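You operate a simulated robot arm through the tools that you are given. There is no shell and no other tool. Be economical: measure what you need, move in short steps, check, and stop when the job is done.

You are at the controls of a simulated robot arm. One attempt, no reset.

## Task
Move the green suction cup to bore 1, plug bore 2 with the red pin and lock the bar.

The check looks at the end state, three seconds after you hand in, the way a careful person would. Anything else that was tipped, shoved, dropped, spilled or broken makes it a failure.

## Robot
A 6-joint arm with a two-finger parallel gripper, fixed in place. Base frame: the origin is at the foot of the arm, x ahead of it, y to its left, z up; the work surface is at about z = 0.8. Readings come in m, degrees, newtons and seconds.
With the tool pointing down near the work surface it reaches from about 0.26 to 0.68 m from the base axis. Its first joint turns from -66.0 to 66.0 degrees. Payload 2.9 kg.
The TCP is the grasp point between the finger pads, 0.03 m short of the fingertips. In the tool frame z runs along the fingers and y along their closing line. Largest opening 0.11 m; finger width 0.02, thickness 0.01; the body of the gripper, 0.048 by 0.112 m, starts 0.055 m behind the TCP.
Orientation is that of the tool frame in the base frame, as a unit quaternion [x, y, z, w]. With the fingers straight down and closing along the base's y, the tool's x points along the base's -x, its y along +y and its z along -z.

## Interface
- The arm moves only by the tool play_rows. Its argument "steps" is a list of rows, each an object of numbers (a shift or turn left out is 0, a gripper value left out holds the last): "x", "y", "z": the shift along the base's x, y, z in m; "rx", "ry", "rz": the turn, a rotation vector about the base's x, y, z in degrees; "gripper": the closure, from 0 (fully open) to 1 (shut). In form: [{"x": .., "y": .., "z": .., "rx": .., "ry": .., "rz": .., "gripper": ..}, ...]. A call has 1 to 12 rows; each row is the pose to reach, as a shift and turn from the pose commanded when the call began. Rows are played at 5 a second. More than 0.05 m and 8.6 degrees between two rows, or a gripper value outside its range, and nothing of the call is played. A pose out of reach is approached as far as the arm can. The call stops where the force on the tool passes 40 N (or 10 N more than at its start, if that is more) or the arm is blocked; 0.2 s more then pass. The fingers move at their own pace (about 0.108 m/s each) and stop on an object; they squeeze with about 41 N. The grip force told is the motor's: it shows also when the fingers shut on nothing. Time passes only in rows, and 0.2 s behind the last, so rows that repeat a pose let the fingers close. The reply holds the time, the measured pose of the TCP, the force on the tool along the base axes, the opening and the grip force, in the units named above and with some noise, with the torque about the TCP (base axes, N m) and any sound that the robot's microphone picked up.
- Cameras (640 x 400 px; columns grow to the right, rows downward): "scene" is fixed at [0.0835, 0.439, 1.4006]; the picture's right is [-0.79, -0.62, 0.00], its down [-0.30, 0.38, -0.88] and it looks along [0.54, -0.69, -0.48] (base axes); focal length 318 px, centre (320, 200). "wrist" rides on the gripper at [0.072, 0.017, -0.103] in the tool frame; the picture's right is [-0.23, 0.97, 0.00], its down [-0.76, -0.18, -0.62] and it looks along [-0.61, -0.14, 0.78] (tool axes); focal length 222 px, centre (320, 200). There is no depth. A picture from a camera that has moved, and an enlarged one, comes with that camera's place and axes in the base frame and with its lens. The place of the scene camera against the robot may be out by one fixed shift of up to 0.025 m in any direction.
- capture(camera): a new picture of that camera. No time passes.
- close_up(camera, box): a new picture of the part [left, top, right, bottom] of that camera's present view, enlarged. No time passes.
- hand_in(): hands the job in; it is judged then, once.

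Go step by step. Nothing tells you positions but the pictures and the camera data: compare them with the known pose of the tool, close in by small moves and look again before you grip or let go. The budget is 120 turns and 76 pictures, counting those below and the enlarged ones. Unless the task says otherwise, let go and move clear before handing in, and close with one line.

The tools are called after ">>>" by a JSON object that holds its "fn" and its "kwargs". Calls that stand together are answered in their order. play_rows: Moves the arm, as the interface text tells. Its arguments: {"type":"object","properties":{"steps":{"type":"array","items":{"type":"object","properties":{"x":{"type":"number"},"y":{"type":"number"},"z":{"type":"number"},"rx":{"type":"number"},"ry":{"type":"number"},"rz":{"type":"number"},"gripper":{"type":"number"}}}}},"required":["steps"]} The other tools are called the same way: capture (camera) takes a picture; close_up (camera, box) takes an enlarged picture of a part of a camera's view; hand_in () hands the job in.

At the start:

```text
clock: 0.0
eef_pos: [0.3166, -0.2036, 1.0924]
tool_rot: [0.0, 1.0, 0.0, 0.0]
contact_force: [-0.2, 0.0, 0.0]
ft_torque: [0.0, 0.02, -0.02]
opening: 0.1098
grasp_force: 0.1
```

scene: 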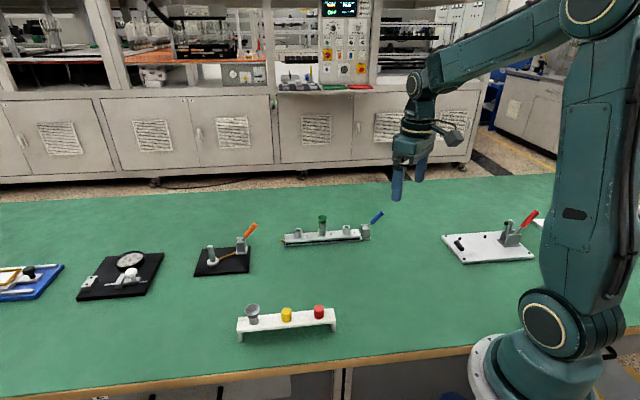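
wrist: 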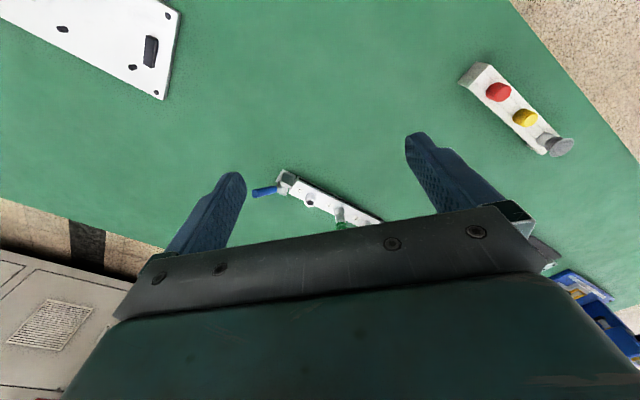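

I see a bar with a green cup and a blue lever mid-table, and a rack with grey, yellow and red pins in front. I'll enlarge both first.

>>> {"fn": "close_up", "kwargs": {"camera": "scene", "box": [270, 195, 400, 260]}}

>>> {"fn": "close_up", "kwargs": {"camera": "scene", "box": [225, 285, 355, 350]}}

>>> {"fn": "close_up", "kwargs": {"camera": "wrist", "box": [240, 150, 400, 250]}}

```text
4.92 times, centred on (335, 228) of scene
camera zoom: at [0.0835, 0.439, 1.4006], right [-0.79, -0.62, 0.0], down [-0.3, 0.38, -0.88], along [0.54, -0.69, -0.48], focal length 1565 px, centre (246, 65)
```

zoom: 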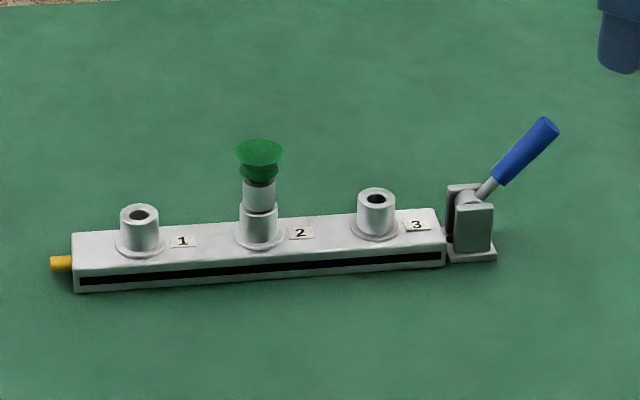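

```text
4.92 times, centred on (290, 318) of scene
camera zoom: at [0.0835, 0.439, 1.4006], right [-0.79, -0.62, 0.0], down [-0.3, 0.38, -0.88], along [0.54, -0.69, -0.48], focal length 1565 px, centre (468, -378)
```

zoom: 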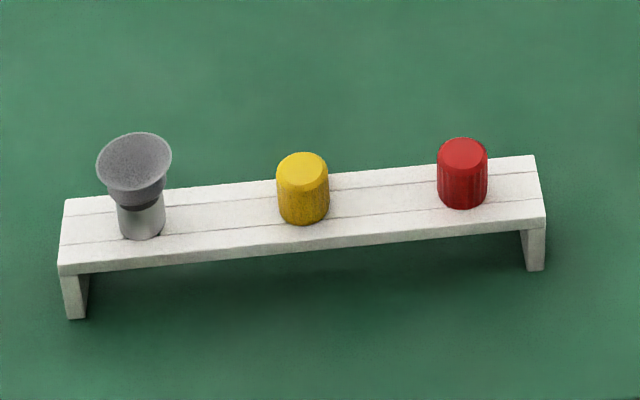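

```text
4.00 times, centred on (320, 200) of wrist
camera zoom: at [0.2442, -0.1858, 1.1953], right [0.23, 0.97, 0.0], down [0.76, -0.18, 0.62], along [0.61, -0.14, -0.78], focal length 888 px, centre (320, 200)
```

zoom: 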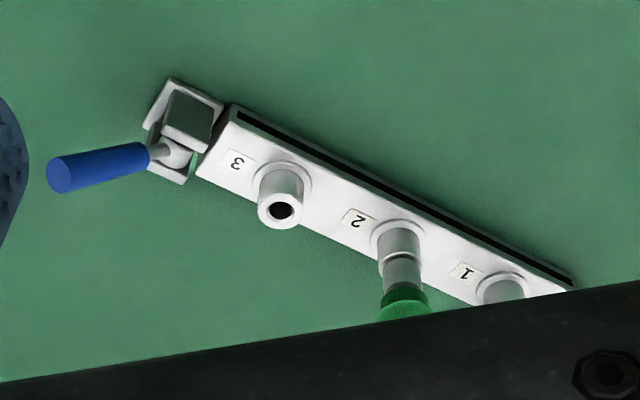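

Bores are around (0.52,-0.27), (0.57,-0.22), (0.62,-0.165), from 3 to 1. I'll move above bore 2, with the tool turned so the fingers close across the bar, and look closer.

>>> {"fn": "play_rows", "kwargs": {"steps": [{"x": 0.04, "rz": 7.6, "z": -0.01}, {"x": 0.08, "rz": 15.2, "z": -0.02}, {"x": 0.12, "rz": 22.8, "z": -0.03}, {"x": 0.16, "rz": 30.4, "z": -0.04}, {"x": 0.19, "rz": 38, "z": -0.05}, {"x": 0.22, "y": -0.02, "rz": 45.6, "z": -0.05}, {"x": 0.22, "y": -0.02, "rz": 45.6, "z": -0.05}]}}

>>> {"fn": "capture", "kwargs": {"camera": "wrist"}}

>>> {"fn": "close_up", "kwargs": {"camera": "scene", "box": [310, 200, 390, 250]}}

```text
clock: 1.6
eef_pos: [0.5362, -0.2235, 1.0414]
tool_rot: [-0.388, 0.922, 0.0, 0.0]
contact_force: [-0.9, -1.2, 0.0]
ft_torque: [0.04, -0.01, 0.01]
opening: 0.1098
grasp_force: 0.0
```

```text
70 pictures are left
camera wrist: at [0.4744, -0.2622, 1.1452], right [-0.54, 0.84, 0.0], down [0.66, 0.42, 0.62], along [0.53, 0.34, -0.78], focal length 222 px, centre (320, 200)
```

wrist: 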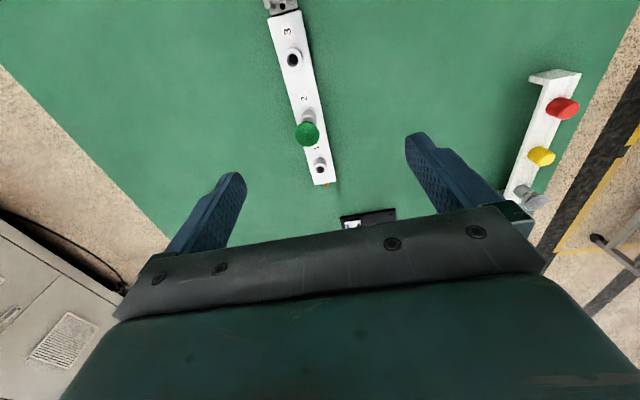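

```text
8.00 times, centred on (350, 225) of scene
camera zoom: at [0.0835, 0.439, 1.4006], right [-0.79, -0.62, 0.0], down [-0.3, 0.38, -0.88], along [0.54, -0.69, -0.48], focal length 2543 px, centre (80, 0)
```

zoom: 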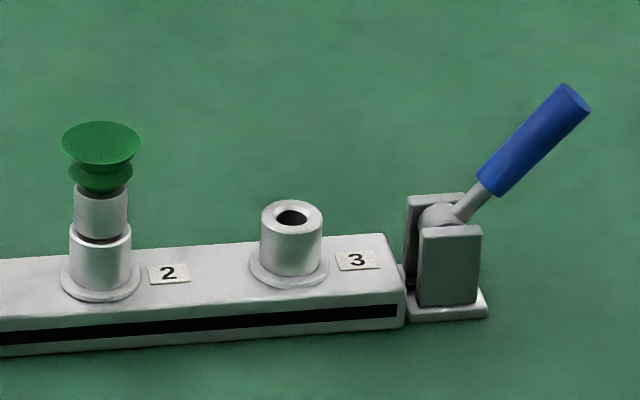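

The lever swings in the plane of the bar. Next I zoom in on the bar with the wrist camera to refine positions.

>>> {"fn": "close_up", "kwargs": {"camera": "wrist", "box": [240, 0, 400, 100]}}

>>> {"fn": "close_up", "kwargs": {"camera": "wrist", "box": [240, 100, 400, 200]}}

>>> {"fn": "close_up", "kwargs": {"camera": "wrist", "box": [480, 50, 640, 150]}}

```text
4.00 times, centred on (320, 50) of wrist
camera zoom: at [0.4744, -0.2622, 1.1452], right [-0.54, 0.84, 0.0], down [0.66, 0.42, 0.62], along [0.53, 0.34, -0.78], focal length 888 px, centre (320, 800)
```

zoom: 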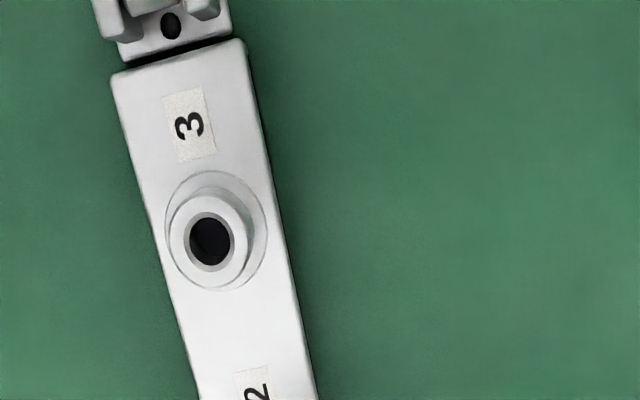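

```text
4.00 times, centred on (320, 150) of wrist
camera zoom: at [0.4744, -0.2622, 1.1452], right [-0.54, 0.84, 0.0], down [0.66, 0.42, 0.62], along [0.53, 0.34, -0.78], focal length 888 px, centre (320, 400)
```

zoom: 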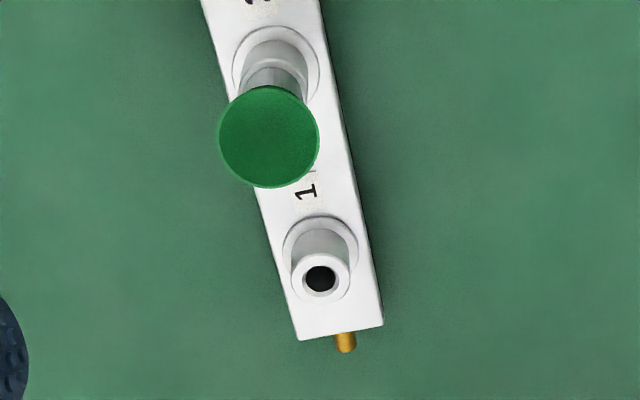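

```text
4.00 times, centred on (560, 100) of wrist
camera zoom: at [0.4744, -0.2622, 1.1452], right [-0.54, 0.84, 0.0], down [0.66, 0.42, 0.62], along [0.53, 0.34, -0.78], focal length 888 px, centre (-640, 600)
```

zoom: 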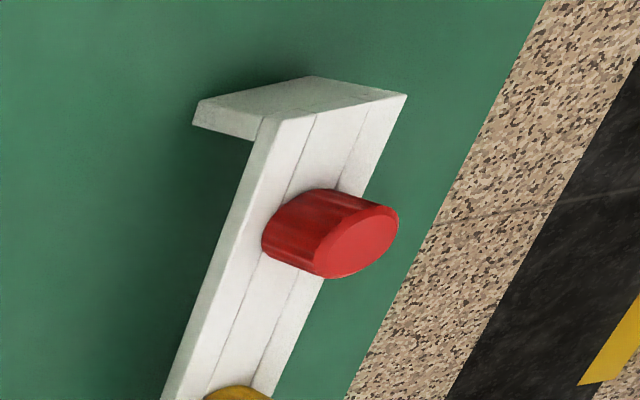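

Estimates agree from two views: bores 3, 2 and 1 at (0.519,-0.270), (0.571,-0.218), (0.624,-0.166). Collar tops are at 0.85 and the cup rim top near 0.887, 31 mm wide. I'll descend to just above the cup and check alignment.

>>> {"fn": "play_rows", "kwargs": {"steps": [{"x": 0.035, "y": 0.0055, "z": -0.03, "rz": -0.8, "gripper": 0.3}, {"x": 0.035, "y": 0.0055, "z": -0.07, "rz": -0.8}, {"x": 0.035, "y": 0.0055, "z": -0.11, "rz": -0.8}, {"x": 0.035, "y": 0.0055, "z": -0.12, "rz": -0.8}, {"x": 0.035, "y": 0.0055, "z": -0.12, "rz": -0.8}]}}

>>> {"fn": "capture", "kwargs": {"camera": "wrist"}}

>>> {"fn": "close_up", "kwargs": {"camera": "scene", "box": [270, 170, 390, 245]}}

```text
clock: 2.8
eef_pos: [0.5711, -0.2195, 0.9224]
tool_rot: [-0.381, 0.924, 0.0, 0.0]
contact_force: [0.2, -0.6, 0.6]
ft_torque: [0.04, 0.0, -0.01]
opening: 0.0769
grasp_force: 0.0
```

```text
65 pictures are left
camera wrist: at [0.5087, -0.2564, 1.0252], right [-0.53, 0.85, 0.0], down [0.67, 0.41, 0.62], along [0.53, 0.33, -0.78], focal length 222 px, centre (320, 200)
```

wrist: 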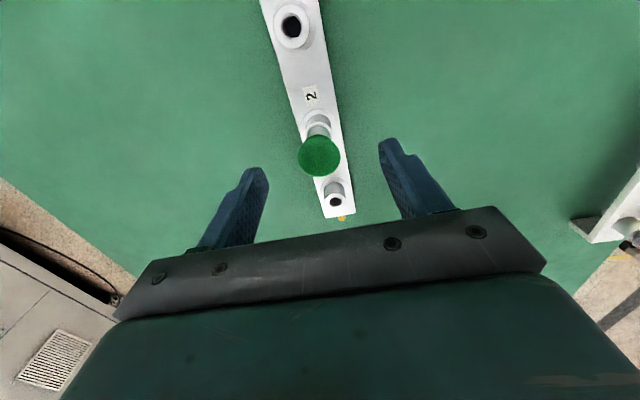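

```text
5.33 times, centred on (330, 208) of scene
camera zoom: at [0.0835, 0.439, 1.4006], right [-0.79, -0.62, 0.0], down [-0.3, 0.38, -0.88], along [0.54, -0.69, -0.48], focal length 1695 px, centre (267, 160)
```

zoom: 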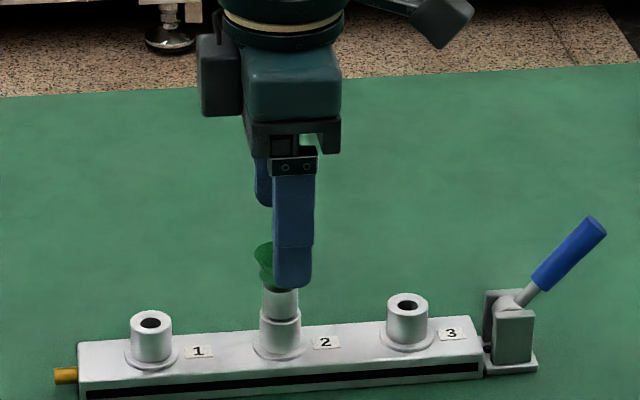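

The cup top computes to (0.571,-0.218), centred under the tool. I'll lower 43 mm and close on the rim.

>>> {"fn": "play_rows", "kwargs": {"steps": [{"z": -0.022, "y": 0.0005}, {"z": -0.043, "y": 0.0005}, {"z": -0.043, "y": 0.0005}, {"z": -0.043, "y": 0.0005, "gripper": 0.6}, {"z": -0.043, "y": 0.0005, "gripper": 0.75}, {"z": -0.043, "y": 0.0005, "gripper": 0.85}, {"z": -0.043, "y": 0.0005, "gripper": 1}, {"z": -0.043, "y": 0.0005, "gripper": 1}]}}

>>> {"fn": "close_up", "kwargs": {"camera": "scene", "box": [270, 170, 390, 245]}}

>>> {"fn": "close_up", "kwargs": {"camera": "wrist", "box": [240, 100, 400, 200]}}

```text
clock: 4.6
eef_pos: [0.5716, -0.2191, 0.879]
tool_rot: [-0.382, 0.924, 0.001, 0.0]
contact_force: [1.1, 0.1, -0.7]
ft_torque: [-0.01, -0.02, 0.0]
opening: 0.0283
grasp_force: 40.8
```

```text
5.33 times, centred on (330, 208) of scene
camera zoom: at [0.0835, 0.439, 1.4006], right [-0.79, -0.62, 0.0], down [-0.3, 0.38, -0.88], along [0.54, -0.69, -0.48], focal length 1695 px, centre (267, 160)
```

zoom: 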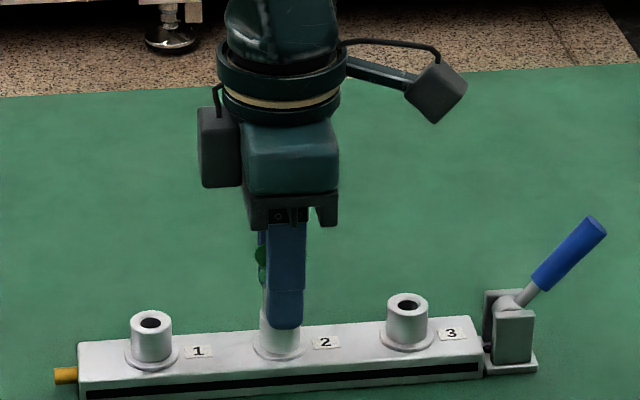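

```text
4.00 times, centred on (320, 150) of wrist
camera zoom: at [0.5091, -0.2559, 0.9819], right [-0.53, 0.85, 0.0], down [0.67, 0.41, 0.62], along [0.53, 0.33, -0.78], focal length 888 px, centre (320, 400)
```

zoom: 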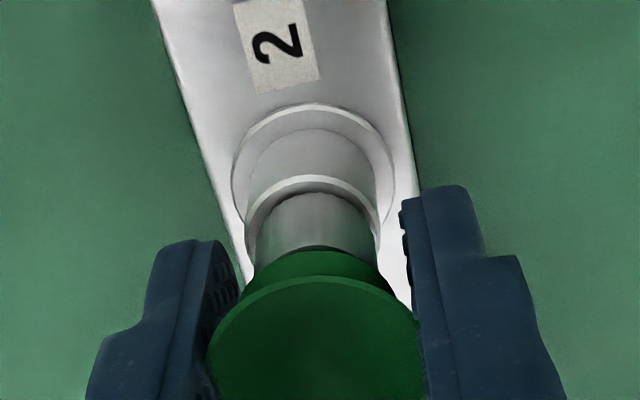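

Gripped at 28 mm with no side load. I'll lift slowly and see whether the cup comes out.

>>> {"fn": "play_rows", "kwargs": {"steps": [{"z": 0.01}, {"z": 0.02}, {"z": 0.03}, {"z": 0.045}, {"z": 0.06}, {"z": 0.06}]}}

>>> {"fn": "close_up", "kwargs": {"camera": "scene", "box": [270, 170, 390, 245]}}

>>> {"fn": "close_up", "kwargs": {"camera": "wrist", "box": [240, 100, 400, 200]}}

```text
clock: 6.0
eef_pos: [0.5704, -0.2181, 0.9391]
tool_rot: [-0.381, 0.924, 0.0, -0.001]
contact_force: [-0.2, 0.4, -0.6]
ft_torque: [0.01, 0.03, 0.0]
opening: 0.0286
grasp_force: 41.2
```

```text
5.33 times, centred on (330, 208) of scene
camera zoom: at [0.0835, 0.439, 1.4006], right [-0.79, -0.62, 0.0], down [-0.3, 0.38, -0.88], along [0.54, -0.69, -0.48], focal length 1695 px, centre (267, 160)
```

zoom: 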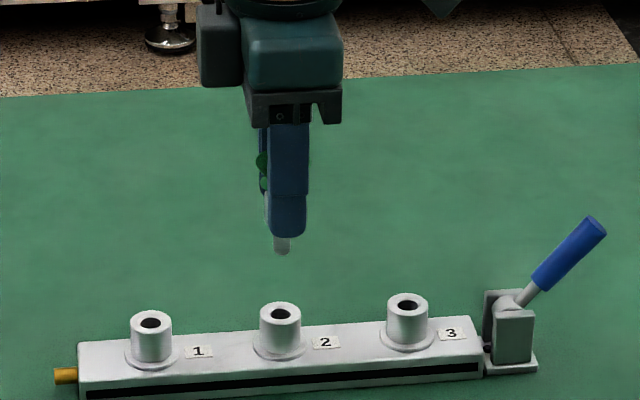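

```text
4.00 times, centred on (320, 150) of wrist
camera zoom: at [0.5084, -0.2563, 1.0426], right [-0.53, 0.85, 0.0], down [0.67, 0.41, 0.62], along [0.53, 0.33, -0.78], focal length 888 px, centre (320, 400)
```

zoom: 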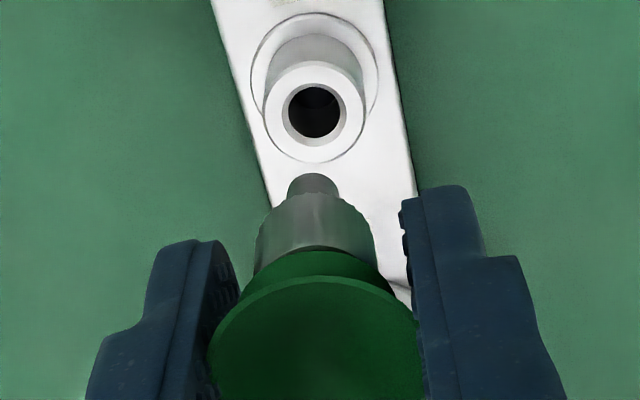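

The cup is out and hangs straight. I'll carry it over bore 1 and check alignment.

>>> {"fn": "play_rows", "kwargs": {"steps": [{"x": 0.0175, "y": 0.0173}, {"x": 0.035, "y": 0.0347}, {"x": 0.0525, "y": 0.052}, {"x": 0.0525, "y": 0.052}, {"x": 0.0525, "y": 0.052, "z": -0.03}, {"x": 0.0525, "y": 0.052, "z": -0.04}, {"x": 0.0525, "y": 0.052, "z": -0.04}]}}

>>> {"fn": "close_up", "kwargs": {"camera": "scene", "box": [260, 200, 340, 250]}}

>>> {"fn": "close_up", "kwargs": {"camera": "wrist", "box": [240, 100, 400, 200]}}

```text
clock: 7.6
eef_pos: [0.6239, -0.1658, 0.8992]
tool_rot: [-0.381, 0.925, 0.001, 0.0]
contact_force: [0.0, 0.2, -0.6]
ft_torque: [0.03, -0.03, -0.02]
opening: 0.0286
grasp_force: 40.6
```

```text
8.00 times, centred on (300, 225) of scene
camera zoom: at [0.0835, 0.439, 1.4006], right [-0.79, -0.62, 0.0], down [-0.3, 0.38, -0.88], along [0.54, -0.69, -0.48], focal length 2543 px, centre (480, 0)
```

zoom: 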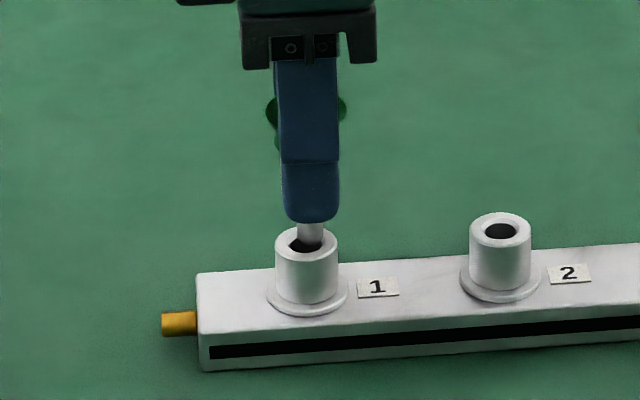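

```text
4.00 times, centred on (320, 150) of wrist
camera zoom: at [0.5608, -0.2041, 1.002], right [-0.53, 0.85, 0.0], down [0.67, 0.41, 0.62], along [0.53, 0.33, -0.78], focal length 888 px, centre (320, 400)
```

zoom: 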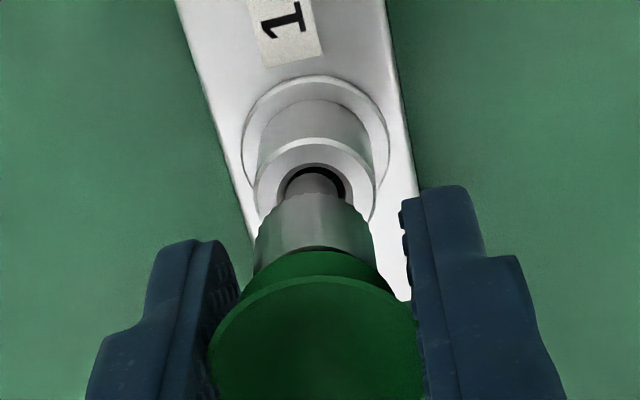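

The spigot lines up with bore 1 in both views. I'll lower gently by 20 mm.

>>> {"fn": "play_rows", "kwargs": {"steps": [{"z": -0.006}, {"z": -0.011}, {"z": -0.016}, {"z": -0.02}, {"z": -0.02}]}}

>>> {"fn": "close_up", "kwargs": {"camera": "wrist", "box": [240, 100, 400, 200]}}

```text
clock: 8.8
eef_pos: [0.6238, -0.1662, 0.88]
tool_rot: [-0.38, 0.925, -0.001, 0.0]
contact_force: [1.5, -0.1, 2.4]
ft_torque: [0.02, -0.05, 0.0]
opening: 0.0286
grasp_force: 41.0
```

```text
4.00 times, centred on (320, 150) of wrist
camera zoom: at [0.5611, -0.2036, 0.9824], right [-0.53, 0.85, 0.0], down [0.67, 0.41, 0.62], along [0.53, 0.33, -0.78], focal length 888 px, centre (320, 400)
```

zoom: 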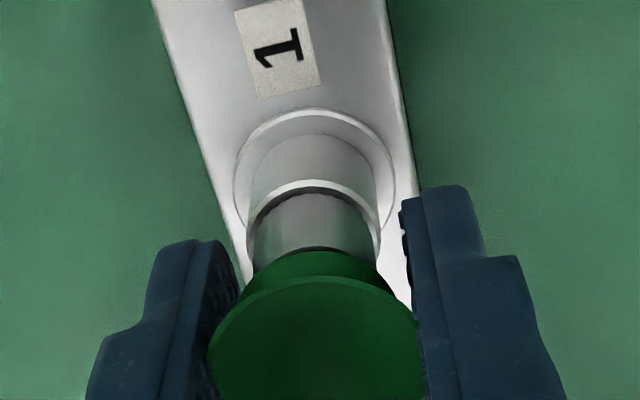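

It looks seated and contact force is starting. I'll press 1.5 mm more, open, and rise clear.

>>> {"fn": "play_rows", "kwargs": {"steps": [{"z": -0.0015}, {"z": -0.0015}, {"z": -0.001, "gripper": 0.5}, {"z": -0.001, "gripper": 0.3}, {"z": -0.001, "gripper": 0.3}, {"z": 0.04, "gripper": 0.3}, {"z": 0.08, "gripper": 0.3}, {"z": 0.12, "gripper": 0.3}, {"z": 0.12, "gripper": 0.3}]}}

>>> {"fn": "close_up", "kwargs": {"camera": "scene", "box": [270, 190, 398, 270]}}

```text
clock: 10.8
eef_pos: [0.6235, -0.1661, 0.9986]
tool_rot: [-0.381, 0.925, 0.0, 0.0]
contact_force: [0.6, -1.0, 1.2]
ft_torque: [-0.03, -0.01, 0.0]
opening: 0.0773
grasp_force: 0.0
```

```text
5.00 times, centred on (334, 230) of scene
camera zoom: at [0.0835, 0.439, 1.4006], right [-0.79, -0.62, 0.0], down [-0.3, 0.38, -0.88], along [0.54, -0.69, -0.48], focal length 1589 px, centre (250, 50)
```

zoom: 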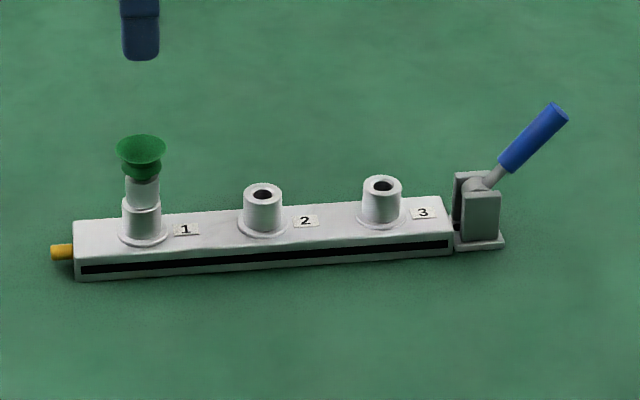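

The cup is seated in bore 1. Next I head to the red pin, roughly at (0.375, 0.054), staying high.

>>> {"fn": "play_rows", "kwargs": {"steps": [{"x": -0.031, "y": 0.027}, {"x": -0.062, "y": 0.054}, {"x": -0.093, "y": 0.081}, {"x": -0.124, "y": 0.108}, {"x": -0.155, "y": 0.135}, {"x": -0.186, "y": 0.162}, {"x": -0.217, "y": 0.189}, {"x": -0.248, "y": 0.218}, {"x": -0.248, "y": 0.218}, {"x": -0.248, "y": 0.218}]}}

>>> {"fn": "capture", "kwargs": {"camera": "wrist"}}

>>> {"fn": "capture", "kwargs": {"camera": "scene"}}

```text
clock: 13.0
eef_pos: [0.375, 0.0521, 0.9997]
tool_rot: [-0.381, 0.924, 0.0, -0.001]
contact_force: [-0.2, 0.8, 0.0]
ft_torque: [0.02, -0.02, -0.01]
opening: 0.0769
grasp_force: 0.0
```

```text
55 pictures are left
camera wrist: at [0.3119, 0.0153, 1.1028], right [-0.53, 0.85, 0.0], down [0.67, 0.41, 0.62], along [0.53, 0.33, -0.78], focal length 222 px, centre (320, 200)
```

wrist: 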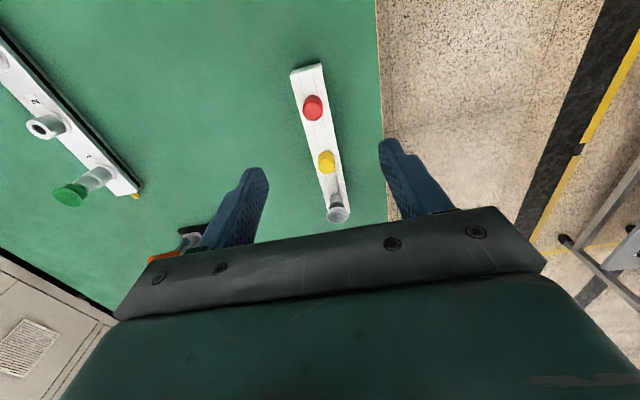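

```text
54 pictures are left
```

scene: 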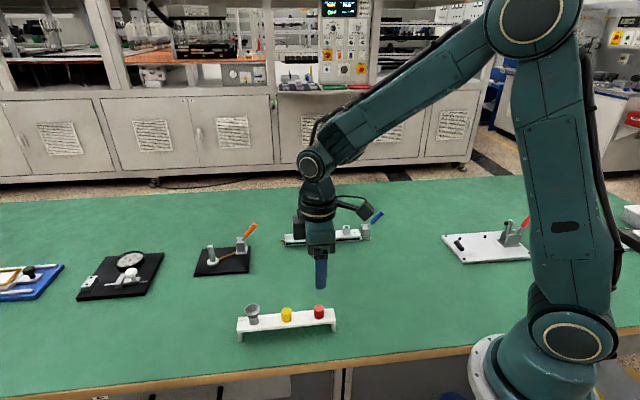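

>>> {"fn": "close_up", "kwargs": {"camera": "wrist", "box": [256, 50, 384, 130]}}

>>> {"fn": "close_up", "kwargs": {"camera": "scene", "box": [290, 295, 346, 330]}}

```text
5.00 times, centred on (320, 90) of wrist
camera zoom: at [0.3119, 0.0153, 1.1028], right [-0.53, 0.85, 0.0], down [0.67, 0.41, 0.62], along [0.53, 0.33, -0.78], focal length 1111 px, centre (320, 750)
```

zoom: 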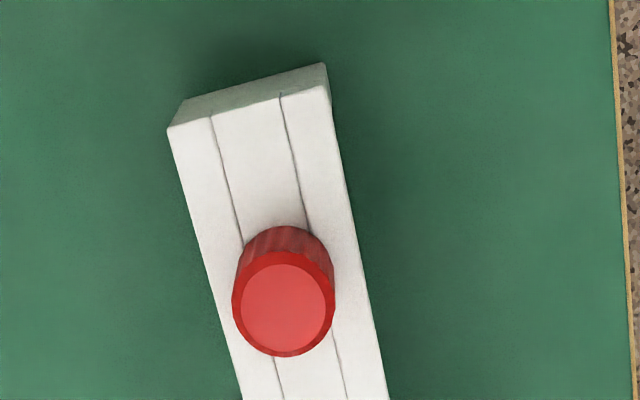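

```text
11.43 times, centred on (318, 312) of scene
camera zoom: at [0.0835, 0.439, 1.4006], right [-0.79, -0.62, 0.0], down [-0.3, 0.38, -0.88], along [0.54, -0.69, -0.48], focal length 3632 px, centre (343, -1086)
```

zoom: 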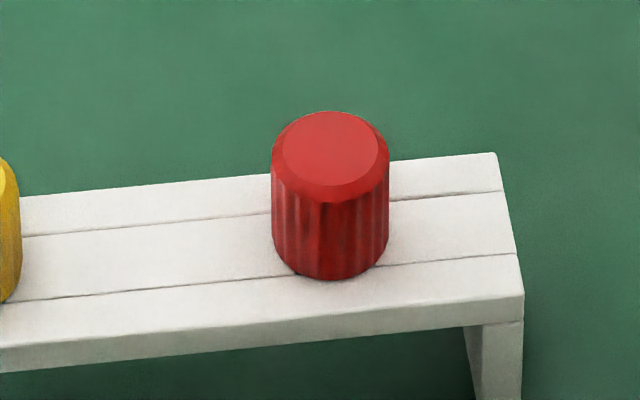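

Triangulating gives the red head at (0.378,0.048), top at 0.861 and the rack top at 0.834. I'll come down to just above it and check.

>>> {"fn": "play_rows", "kwargs": {"steps": [{"x": 0.0028, "y": -0.004, "z": -0.03}, {"x": 0.0028, "y": -0.004, "z": -0.07}, {"x": 0.0028, "y": -0.004, "z": -0.095}, {"x": 0.0028, "y": -0.004, "z": -0.095}]}}

>>> {"fn": "close_up", "kwargs": {"camera": "wrist", "box": [224, 80, 416, 200]}}

>>> {"fn": "close_up", "kwargs": {"camera": "scene", "box": [278, 280, 358, 330]}}

```text
clock: 14.0
eef_pos: [0.3781, 0.0486, 0.9027]
tool_rot: [-0.381, 0.924, 0.0, 0.0]
contact_force: [0.3, 0.9, 0.1]
ft_torque: [0.0, 0.0, -0.02]
opening: 0.077
grasp_force: 0.0
```

```text
3.33 times, centred on (320, 140) of wrist
camera zoom: at [0.3157, 0.0106, 1.0066], right [-0.53, 0.85, 0.0], down [0.67, 0.41, 0.62], along [0.53, 0.33, -0.78], focal length 740 px, centre (320, 400)
```

zoom: 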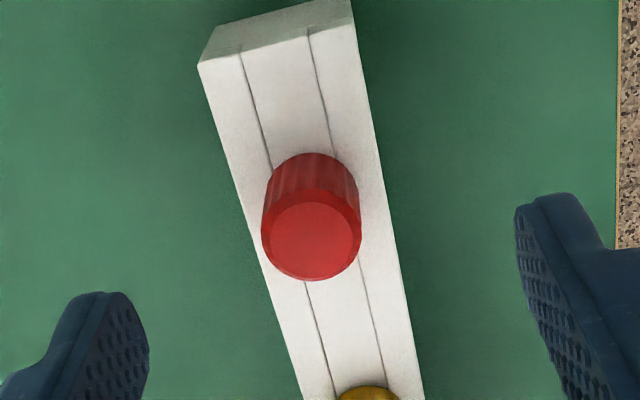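

```text
8.00 times, centred on (318, 305) of scene
camera zoom: at [0.0835, 0.439, 1.4006], right [-0.79, -0.62, 0.0], down [-0.3, 0.38, -0.88], along [0.54, -0.69, -0.48], focal length 2543 px, centre (336, -640)
```

zoom: 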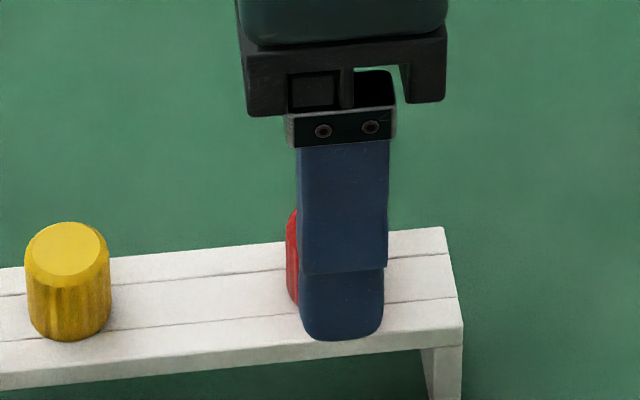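

Centred. I'll lower to z≈0.868, with the tips just above the rack, and close.

>>> {"fn": "play_rows", "kwargs": {"steps": [{"z": -0.02}, {"z": -0.034}, {"z": -0.034}, {"z": -0.034, "gripper": 0.6}, {"z": -0.034, "gripper": 0.75}, {"z": -0.034, "gripper": 0.9}, {"z": -0.034, "gripper": 1}, {"z": -0.034, "gripper": 1}]}}

>>> {"fn": "close_up", "kwargs": {"camera": "wrist", "box": [224, 80, 416, 200]}}

```text
clock: 15.8
eef_pos: [0.3777, 0.0481, 0.87]
tool_rot: [-0.381, 0.924, 0.001, -0.001]
contact_force: [-0.4, -0.4, 0.2]
ft_torque: [-0.02, -0.02, -0.01]
opening: 0.019
grasp_force: 40.9
```

```text
3.33 times, centred on (320, 140) of wrist
camera zoom: at [0.3149, 0.0106, 0.9732], right [-0.53, 0.85, 0.0], down [0.67, 0.41, 0.62], along [0.53, 0.33, -0.78], focal length 740 px, centre (320, 400)
```

zoom: 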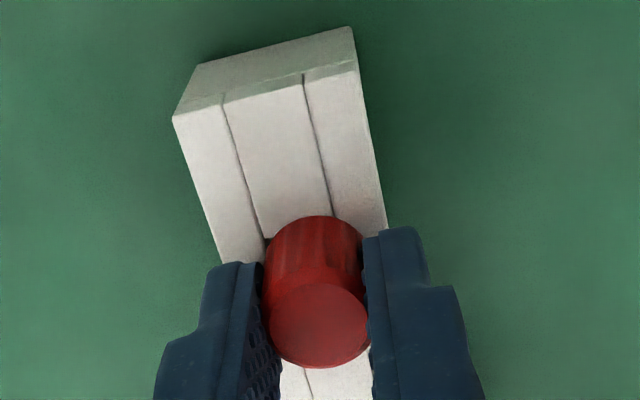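

Gripped at 19 mm. I'll lift slowly and look.

>>> {"fn": "play_rows", "kwargs": {"steps": [{"z": 0.01}, {"z": 0.02}, {"z": 0.035}, {"z": 0.06}, {"z": 0.08}, {"z": 0.08}]}}

>>> {"fn": "close_up", "kwargs": {"camera": "wrist", "box": [224, 80, 416, 200]}}

>>> {"fn": "close_up", "kwargs": {"camera": "scene", "box": [238, 250, 366, 330]}}

```text
clock: 17.2
eef_pos: [0.3776, 0.0481, 0.9517]
tool_rot: [-0.382, 0.924, 0.0, 0.0]
contact_force: [-0.6, -0.4, -0.4]
ft_torque: [-0.01, 0.03, 0.04]
opening: 0.0192
grasp_force: 41.0
```

```text
3.33 times, centred on (320, 140) of wrist
camera zoom: at [0.3155, 0.0104, 1.0538], right [-0.52, 0.85, 0.0], down [0.67, 0.41, 0.62], along [0.53, 0.33, -0.78], focal length 740 px, centre (320, 400)
```

zoom: 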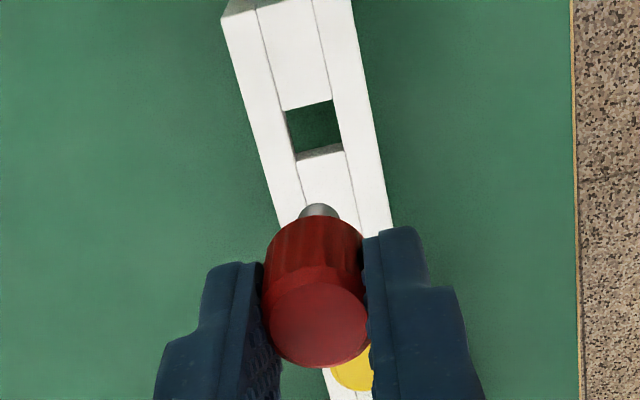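

```text
5.00 times, centred on (302, 290) of scene
camera zoom: at [0.0835, 0.439, 1.4006], right [-0.79, -0.62, 0.0], down [-0.3, 0.38, -0.88], along [0.54, -0.69, -0.48], focal length 1589 px, centre (410, -250)
```

zoom: 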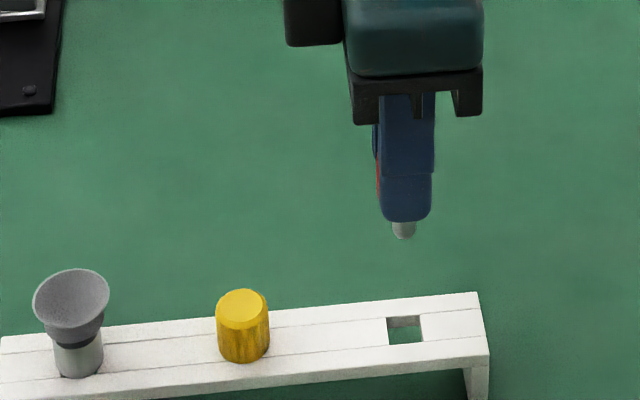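

The pin is out with its spigot hanging straight. I'll carry it high to above bore 2.

>>> {"fn": "play_rows", "kwargs": {"steps": [{"z": 0.04}, {"x": 0.0242, "y": -0.0333, "z": 0.05}, {"x": 0.0484, "y": -0.0666, "z": 0.05}, {"x": 0.0726, "y": -0.1, "z": 0.05}, {"x": 0.0968, "y": -0.1333, "z": 0.05}, {"x": 0.121, "y": -0.1666, "z": 0.05}, {"x": 0.145, "y": -0.2, "z": 0.05}, {"x": 0.169, "y": -0.233, "z": 0.05}, {"x": 0.1935, "y": -0.2663, "z": 0.05}, {"x": 0.1935, "y": -0.2663, "z": 0.01}, {"x": 0.1935, "y": -0.2663, "z": -0.025}, {"x": 0.1935, "y": -0.2663, "z": -0.025}]}}

>>> {"fn": "close_up", "kwargs": {"camera": "wrist", "box": [240, 100, 400, 200]}}

>>> {"fn": "close_up", "kwargs": {"camera": "scene", "box": [270, 195, 366, 255]}}

```text
clock: 19.8
eef_pos: [0.5715, -0.2174, 0.9257]
tool_rot: [-0.381, 0.925, 0.0, 0.0]
contact_force: [-0.3, 0.3, -0.2]
ft_torque: [0.04, 0.02, -0.02]
opening: 0.0187
grasp_force: 41.6
```

```text
4.00 times, centred on (320, 150) of wrist
camera zoom: at [0.509, -0.2561, 1.0284], right [-0.53, 0.85, 0.0], down [0.67, 0.41, 0.62], along [0.53, 0.33, -0.78], focal length 888 px, centre (320, 400)
```

zoom: 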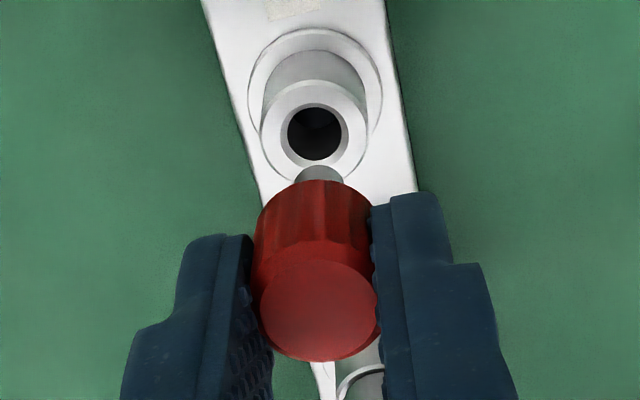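

```text
6.67 times, centred on (318, 225) of scene
camera zoom: at [0.0835, 0.439, 1.4006], right [-0.79, -0.62, 0.0], down [-0.3, 0.38, -0.88], along [0.54, -0.69, -0.48], focal length 2119 px, centre (333, 33)
```

zoom: 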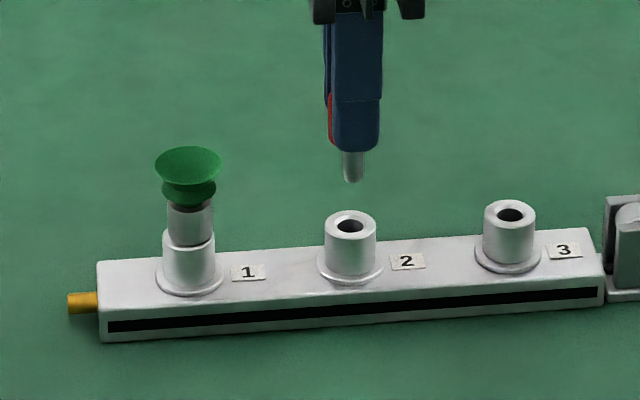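

Nearly over bore 2. I'll go lower and check the tip against the hole.

>>> {"fn": "play_rows", "kwargs": {"steps": [{"z": -0.012, "x": -0.0003, "y": -0.0006}, {"z": -0.021, "x": -0.0003, "y": -0.0006}, {"z": -0.021, "x": -0.0003, "y": -0.0006}]}}

>>> {"fn": "close_up", "kwargs": {"camera": "wrist", "box": [280, 110, 360, 160]}}

>>> {"fn": "close_up", "kwargs": {"camera": "scene", "box": [296, 205, 344, 235]}}

```text
clock: 20.6
eef_pos: [0.5707, -0.2188, 0.9039]
tool_rot: [-0.381, 0.924, 0.0, 0.0]
contact_force: [0.3, 0.1, 0.6]
ft_torque: [0.01, -0.02, -0.03]
opening: 0.0188
grasp_force: 41.3
```

```text
8.00 times, centred on (320, 135) of wrist
camera zoom: at [0.5086, -0.2564, 1.0071], right [-0.53, 0.85, 0.0], down [0.67, 0.41, 0.62], along [0.53, 0.33, -0.78], focal length 1777 px, centre (320, 720)
```

zoom: 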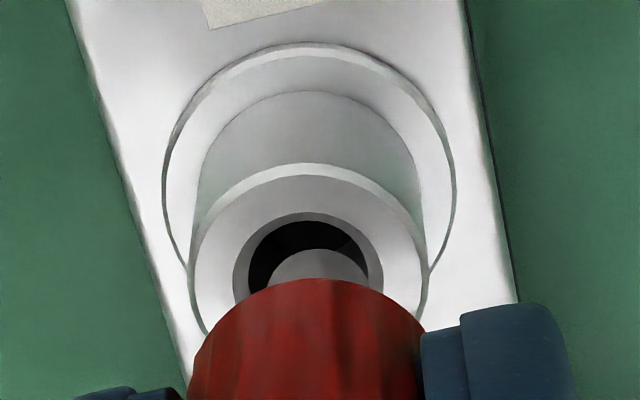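

```text
13.33 times, centred on (320, 220) of scene
camera zoom: at [0.0835, 0.439, 1.4006], right [-0.79, -0.62, 0.0], down [-0.3, 0.38, -0.88], along [0.54, -0.69, -0.48], focal length 4238 px, centre (320, -67)
```

zoom: 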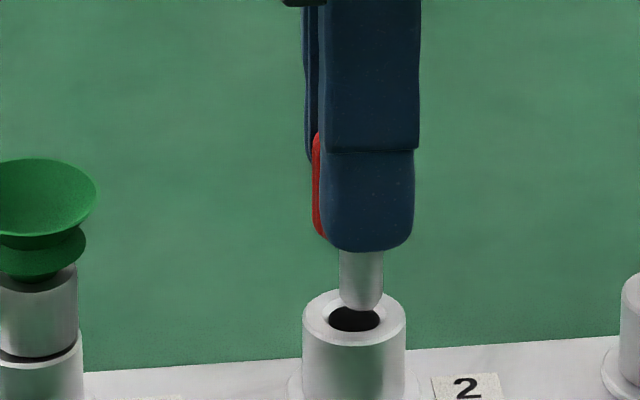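

The tip sits about 2 mm off toward -x by both views. I'll correct that and look again.

>>> {"fn": "play_rows", "kwargs": {"steps": [{"x": 0.002, "y": 0.0001}, {"x": 0.002, "y": 0.0001}]}}

>>> {"fn": "close_up", "kwargs": {"camera": "wrist", "box": [280, 110, 360, 160]}}

>>> {"fn": "close_up", "kwargs": {"camera": "scene", "box": [296, 205, 344, 235]}}

```text
clock: 21.2
eef_pos: [0.5735, -0.2192, 0.9047]
tool_rot: [-0.381, 0.925, -0.001, 0.0]
contact_force: [-0.2, 0.5, -0.1]
ft_torque: [0.03, -0.01, 0.01]
opening: 0.0189
grasp_force: 40.6
```

```text
8.00 times, centred on (320, 135) of wrist
camera zoom: at [0.5108, -0.2563, 1.0073], right [-0.53, 0.85, 0.0], down [0.67, 0.41, 0.62], along [0.53, 0.33, -0.78], focal length 1777 px, centre (320, 720)
```

zoom: 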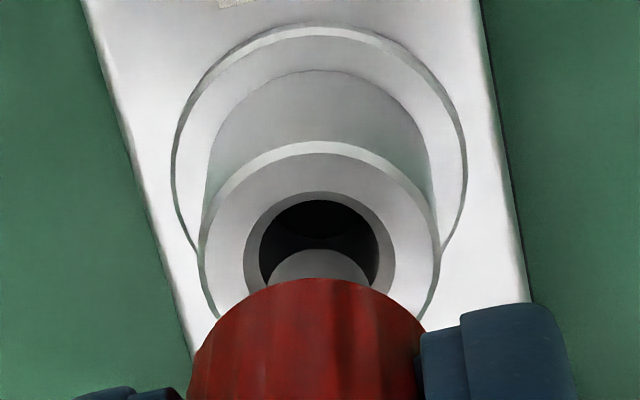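

```text
13.33 times, centred on (320, 220) of scene
camera zoom: at [0.0835, 0.439, 1.4006], right [-0.79, -0.62, 0.0], down [-0.3, 0.38, -0.88], along [0.54, -0.69, -0.48], focal length 4238 px, centre (320, -67)
```

zoom: 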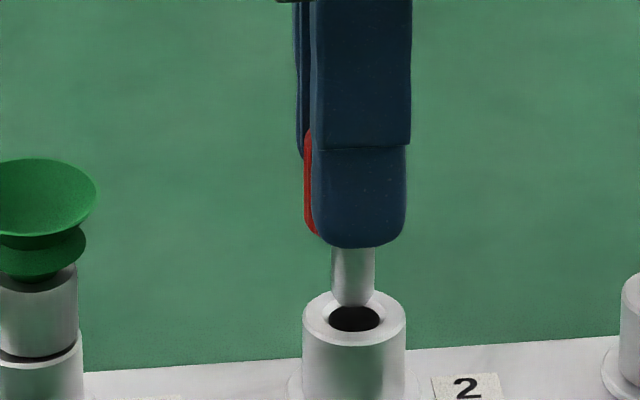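

Aligned in both views. I'll lower in small steps.

>>> {"fn": "play_rows", "kwargs": {"steps": [{"z": -0.005}, {"z": -0.009}, {"z": -0.013}, {"z": -0.016}, {"z": -0.018}, {"z": -0.018}]}}

>>> {"fn": "close_up", "kwargs": {"camera": "scene", "box": [296, 205, 344, 235]}}

>>> {"fn": "close_up", "kwargs": {"camera": "wrist", "box": [280, 110, 360, 160]}}

```text
clock: 22.6
eef_pos: [0.5725, -0.2186, 0.8858]
tool_rot: [-0.382, 0.924, 0.0, 0.0]
contact_force: [1.7, 0.3, 1.2]
ft_torque: [0.01, -0.05, -0.04]
opening: 0.019
grasp_force: 41.2
```

```text
13.33 times, centred on (320, 220) of scene
camera zoom: at [0.0835, 0.439, 1.4006], right [-0.79, -0.62, 0.0], down [-0.3, 0.38, -0.88], along [0.54, -0.69, -0.48], focal length 4238 px, centre (320, -67)
```

zoom: 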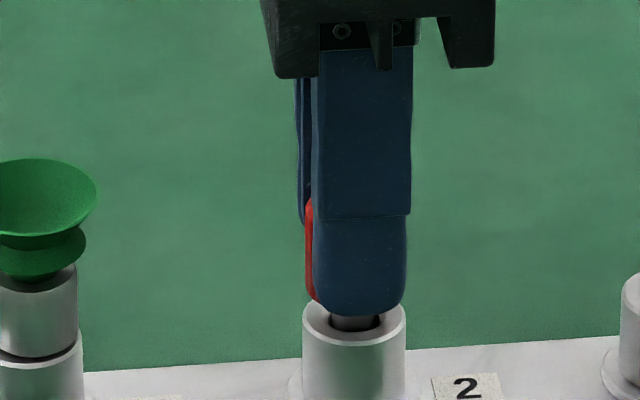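

```text
8.00 times, centred on (320, 135) of wrist
camera zoom: at [0.5106, -0.2564, 0.9891], right [-0.53, 0.85, 0.0], down [0.67, 0.41, 0.62], along [0.53, 0.33, -0.78], focal length 1777 px, centre (320, 720)
```

zoom: 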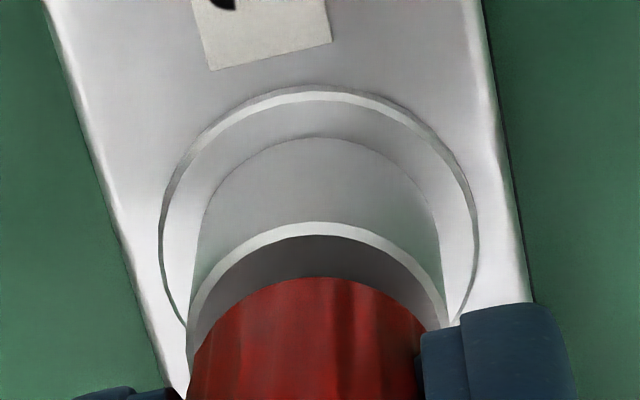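

The spigot is in but a few mm of gap remains. I'll continue down in 1 mm steps.

>>> {"fn": "play_rows", "kwargs": {"steps": [{"z": -0.001}, {"z": -0.002}, {"z": -0.003}, {"z": -0.0035}, {"z": -0.0035}]}}

>>> {"fn": "close_up", "kwargs": {"camera": "wrist", "box": [280, 110, 360, 160]}}

>>> {"fn": "close_up", "kwargs": {"camera": "scene", "box": [296, 205, 344, 235]}}

```text
clock: 23.8
eef_pos: [0.5723, -0.2191, 0.8828]
tool_rot: [-0.381, 0.924, -0.001, -0.001]
contact_force: [-0.6, 0.1, 2.6]
ft_torque: [0.01, 0.08, 0.02]
opening: 0.0187
grasp_force: 40.6
```

```text
8.00 times, centred on (320, 135) of wrist
camera zoom: at [0.5108, -0.2566, 0.9858], right [-0.52, 0.85, 0.0], down [0.67, 0.41, 0.62], along [0.53, 0.33, -0.78], focal length 1777 px, centre (320, 720)
```

zoom: 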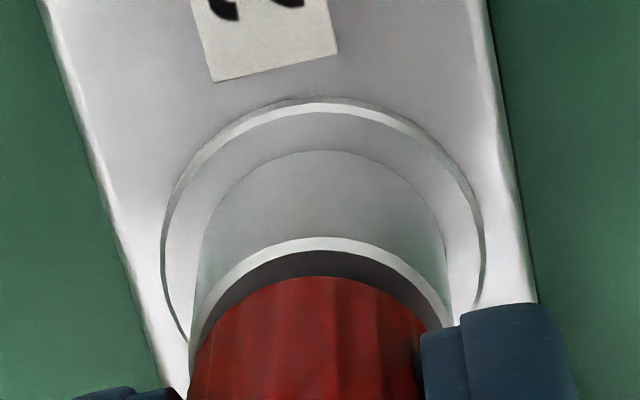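

```text
13.33 times, centred on (320, 220) of scene
camera zoom: at [0.0835, 0.439, 1.4006], right [-0.79, -0.62, 0.0], down [-0.3, 0.38, -0.88], along [0.54, -0.69, -0.48], focal length 4238 px, centre (320, -67)
```

zoom: 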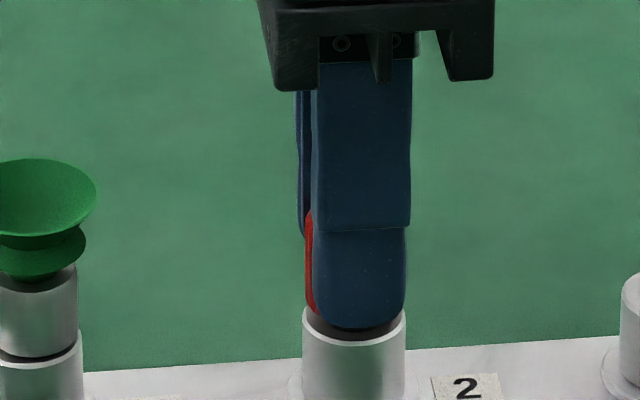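

Almost seated with only light load. I'll open so it can drop the last bit, rise, and look.

>>> {"fn": "play_rows", "kwargs": {"steps": [{"gripper": 0.7}, {"gripper": 0.5}, {"gripper": 0.5}, {"z": 0.04}, {"z": 0.07}, {"z": 0.07}]}}

>>> {"fn": "close_up", "kwargs": {"camera": "wrist", "box": [240, 80, 400, 180]}}

>>> {"fn": "close_up", "kwargs": {"camera": "scene", "box": [270, 195, 350, 245]}}

```text
clock: 25.2
eef_pos: [0.5736, -0.2194, 0.9536]
tool_rot: [-0.381, 0.924, 0.0, 0.0]
contact_force: [-0.5, -0.5, 0.0]
ft_torque: [-0.01, 0.0, 0.0]
opening: 0.0549
grasp_force: 0.2
```

```text
4.00 times, centred on (320, 130) of wrist
camera zoom: at [0.5104, -0.2566, 1.0564], right [-0.53, 0.85, 0.0], down [0.67, 0.41, 0.62], along [0.53, 0.33, -0.78], focal length 888 px, centre (320, 480)
```

zoom: 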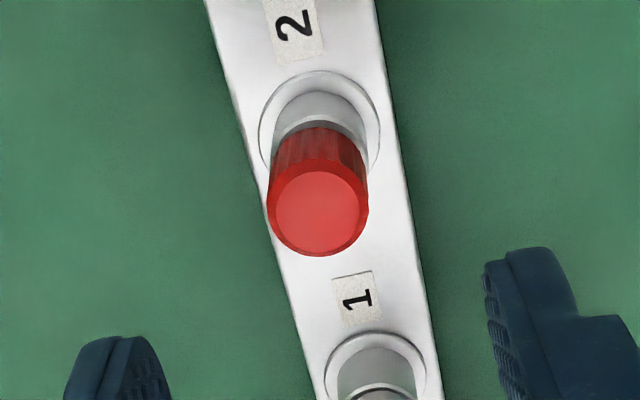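

```text
8.00 times, centred on (310, 220) of scene
camera zoom: at [0.0835, 0.439, 1.4006], right [-0.79, -0.62, 0.0], down [-0.3, 0.38, -0.88], along [0.54, -0.69, -0.48], focal length 2543 px, centre (400, 40)
```

zoom: 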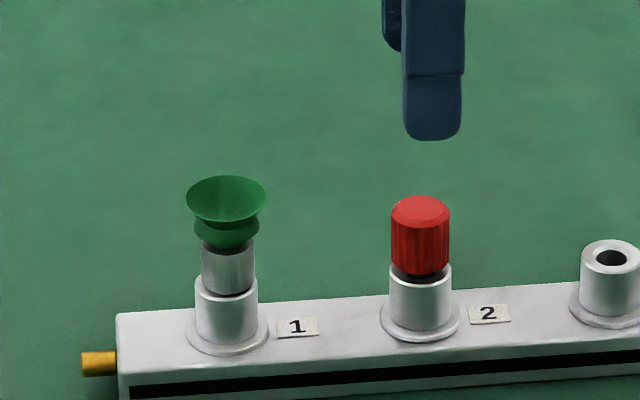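

Zooming on the pin seat to judge whether it's flush.

>>> {"fn": "close_up", "kwargs": {"camera": "scene", "box": [306, 215, 338, 235]}}

>>> {"fn": "close_up", "kwargs": {"camera": "wrist", "box": [288, 90, 352, 130]}}

>>> {"fn": "close_up", "kwargs": {"camera": "scene", "box": [346, 200, 394, 250]}}

```text
16.00 times, centred on (322, 225) of scene
camera zoom: at [0.0835, 0.439, 1.4006], right [-0.79, -0.62, 0.0], down [-0.3, 0.38, -0.88], along [0.54, -0.69, -0.48], focal length 5085 px, centre (288, -200)
```

zoom: 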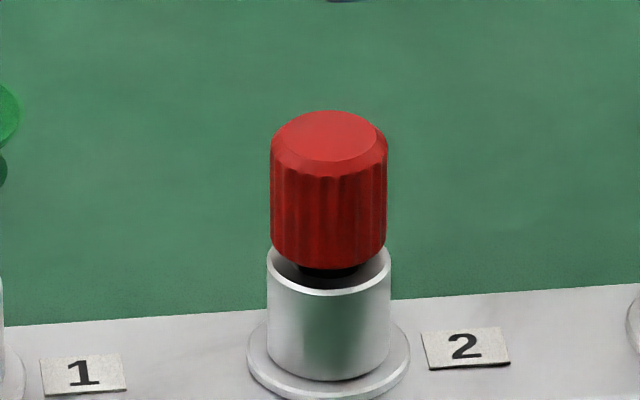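

```text
10.00 times, centred on (320, 110) of wrist
camera zoom: at [0.5104, -0.2566, 1.0564], right [-0.53, 0.85, 0.0], down [0.67, 0.41, 0.62], along [0.53, 0.33, -0.78], focal length 2221 px, centre (320, 1100)
```

zoom: 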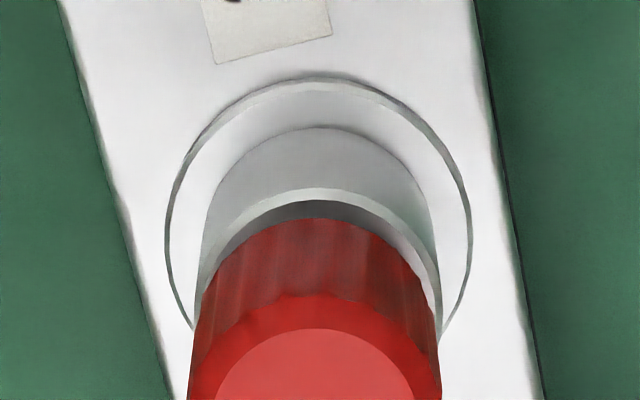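

```text
8.00 times, centred on (370, 225) of scene
camera zoom: at [0.0835, 0.439, 1.4006], right [-0.79, -0.62, 0.0], down [-0.3, 0.38, -0.88], along [0.54, -0.69, -0.48], focal length 2543 px, centre (-80, 0)
```

zoom: 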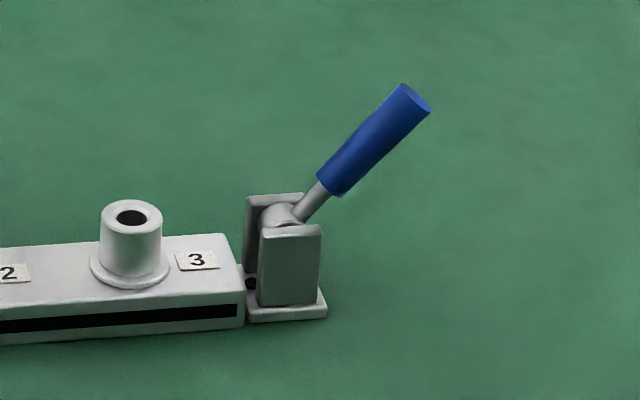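

The red head sits about 5 mm proud of the collar, so it needs pressing home. I'll close the fingers and press straight down on its top in small steps.

>>> {"fn": "play_rows", "kwargs": {"steps": [{"gripper": 1}, {"gripper": 1}, {"gripper": 1}, {"z": -0.02}, {"z": -0.034}, {"z": -0.037}, {"z": -0.039}, {"z": -0.041}, {"z": -0.042}]}}

>>> {"fn": "close_up", "kwargs": {"camera": "scene", "box": [306, 215, 338, 235]}}

```text
clock: 27.2
eef_pos: [0.5736, -0.2194, 0.9098]
tool_rot: [-0.381, 0.925, 0.0, -0.001]
contact_force: [-0.2, -0.1, -0.6]
ft_torque: [-0.04, 0.0, -0.01]
opening: 0.0
grasp_force: 37.6
```

```text
16.00 times, centred on (322, 225) of scene
camera zoom: at [0.0835, 0.439, 1.4006], right [-0.79, -0.62, 0.0], down [-0.3, 0.38, -0.88], along [0.54, -0.69, -0.48], focal length 5085 px, centre (288, -200)
```

zoom: 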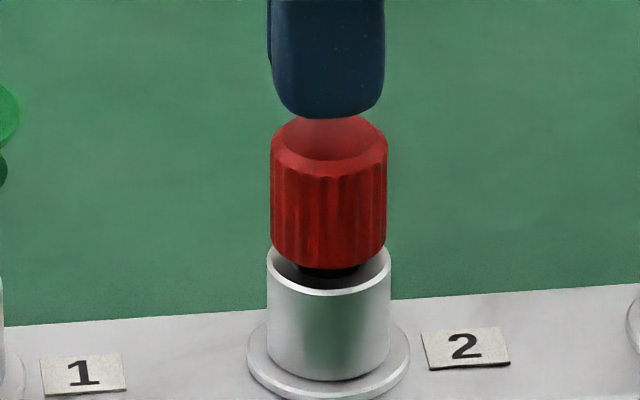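

No contact yet. Continue down in 1.5 mm steps, watching force.

>>> {"fn": "play_rows", "kwargs": {"steps": [{"z": -0.002}, {"z": -0.004}, {"z": -0.0055}, {"z": -0.007}, {"z": -0.008}, {"z": -0.009}]}}

>>> {"fn": "close_up", "kwargs": {"camera": "scene", "box": [306, 215, 338, 235]}}

```text
clock: 28.6
eef_pos: [0.5735, -0.2195, 0.9025]
tool_rot: [-0.38, 0.925, 0.0, 0.001]
contact_force: [0.2, -0.5, 0.9]
ft_torque: [-0.01, 0.01, 0.0]
opening: 0.0
grasp_force: 37.3
```

```text
16.00 times, centred on (322, 225) of scene
camera zoom: at [0.0835, 0.439, 1.4006], right [-0.79, -0.62, 0.0], down [-0.3, 0.38, -0.88], along [0.54, -0.69, -0.48], focal length 5085 px, centre (288, -200)
```

zoom: 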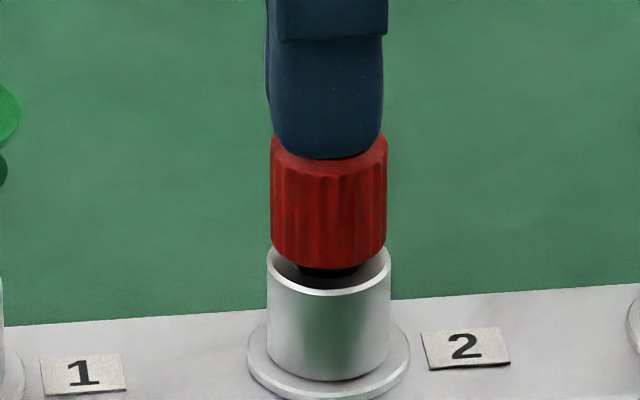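

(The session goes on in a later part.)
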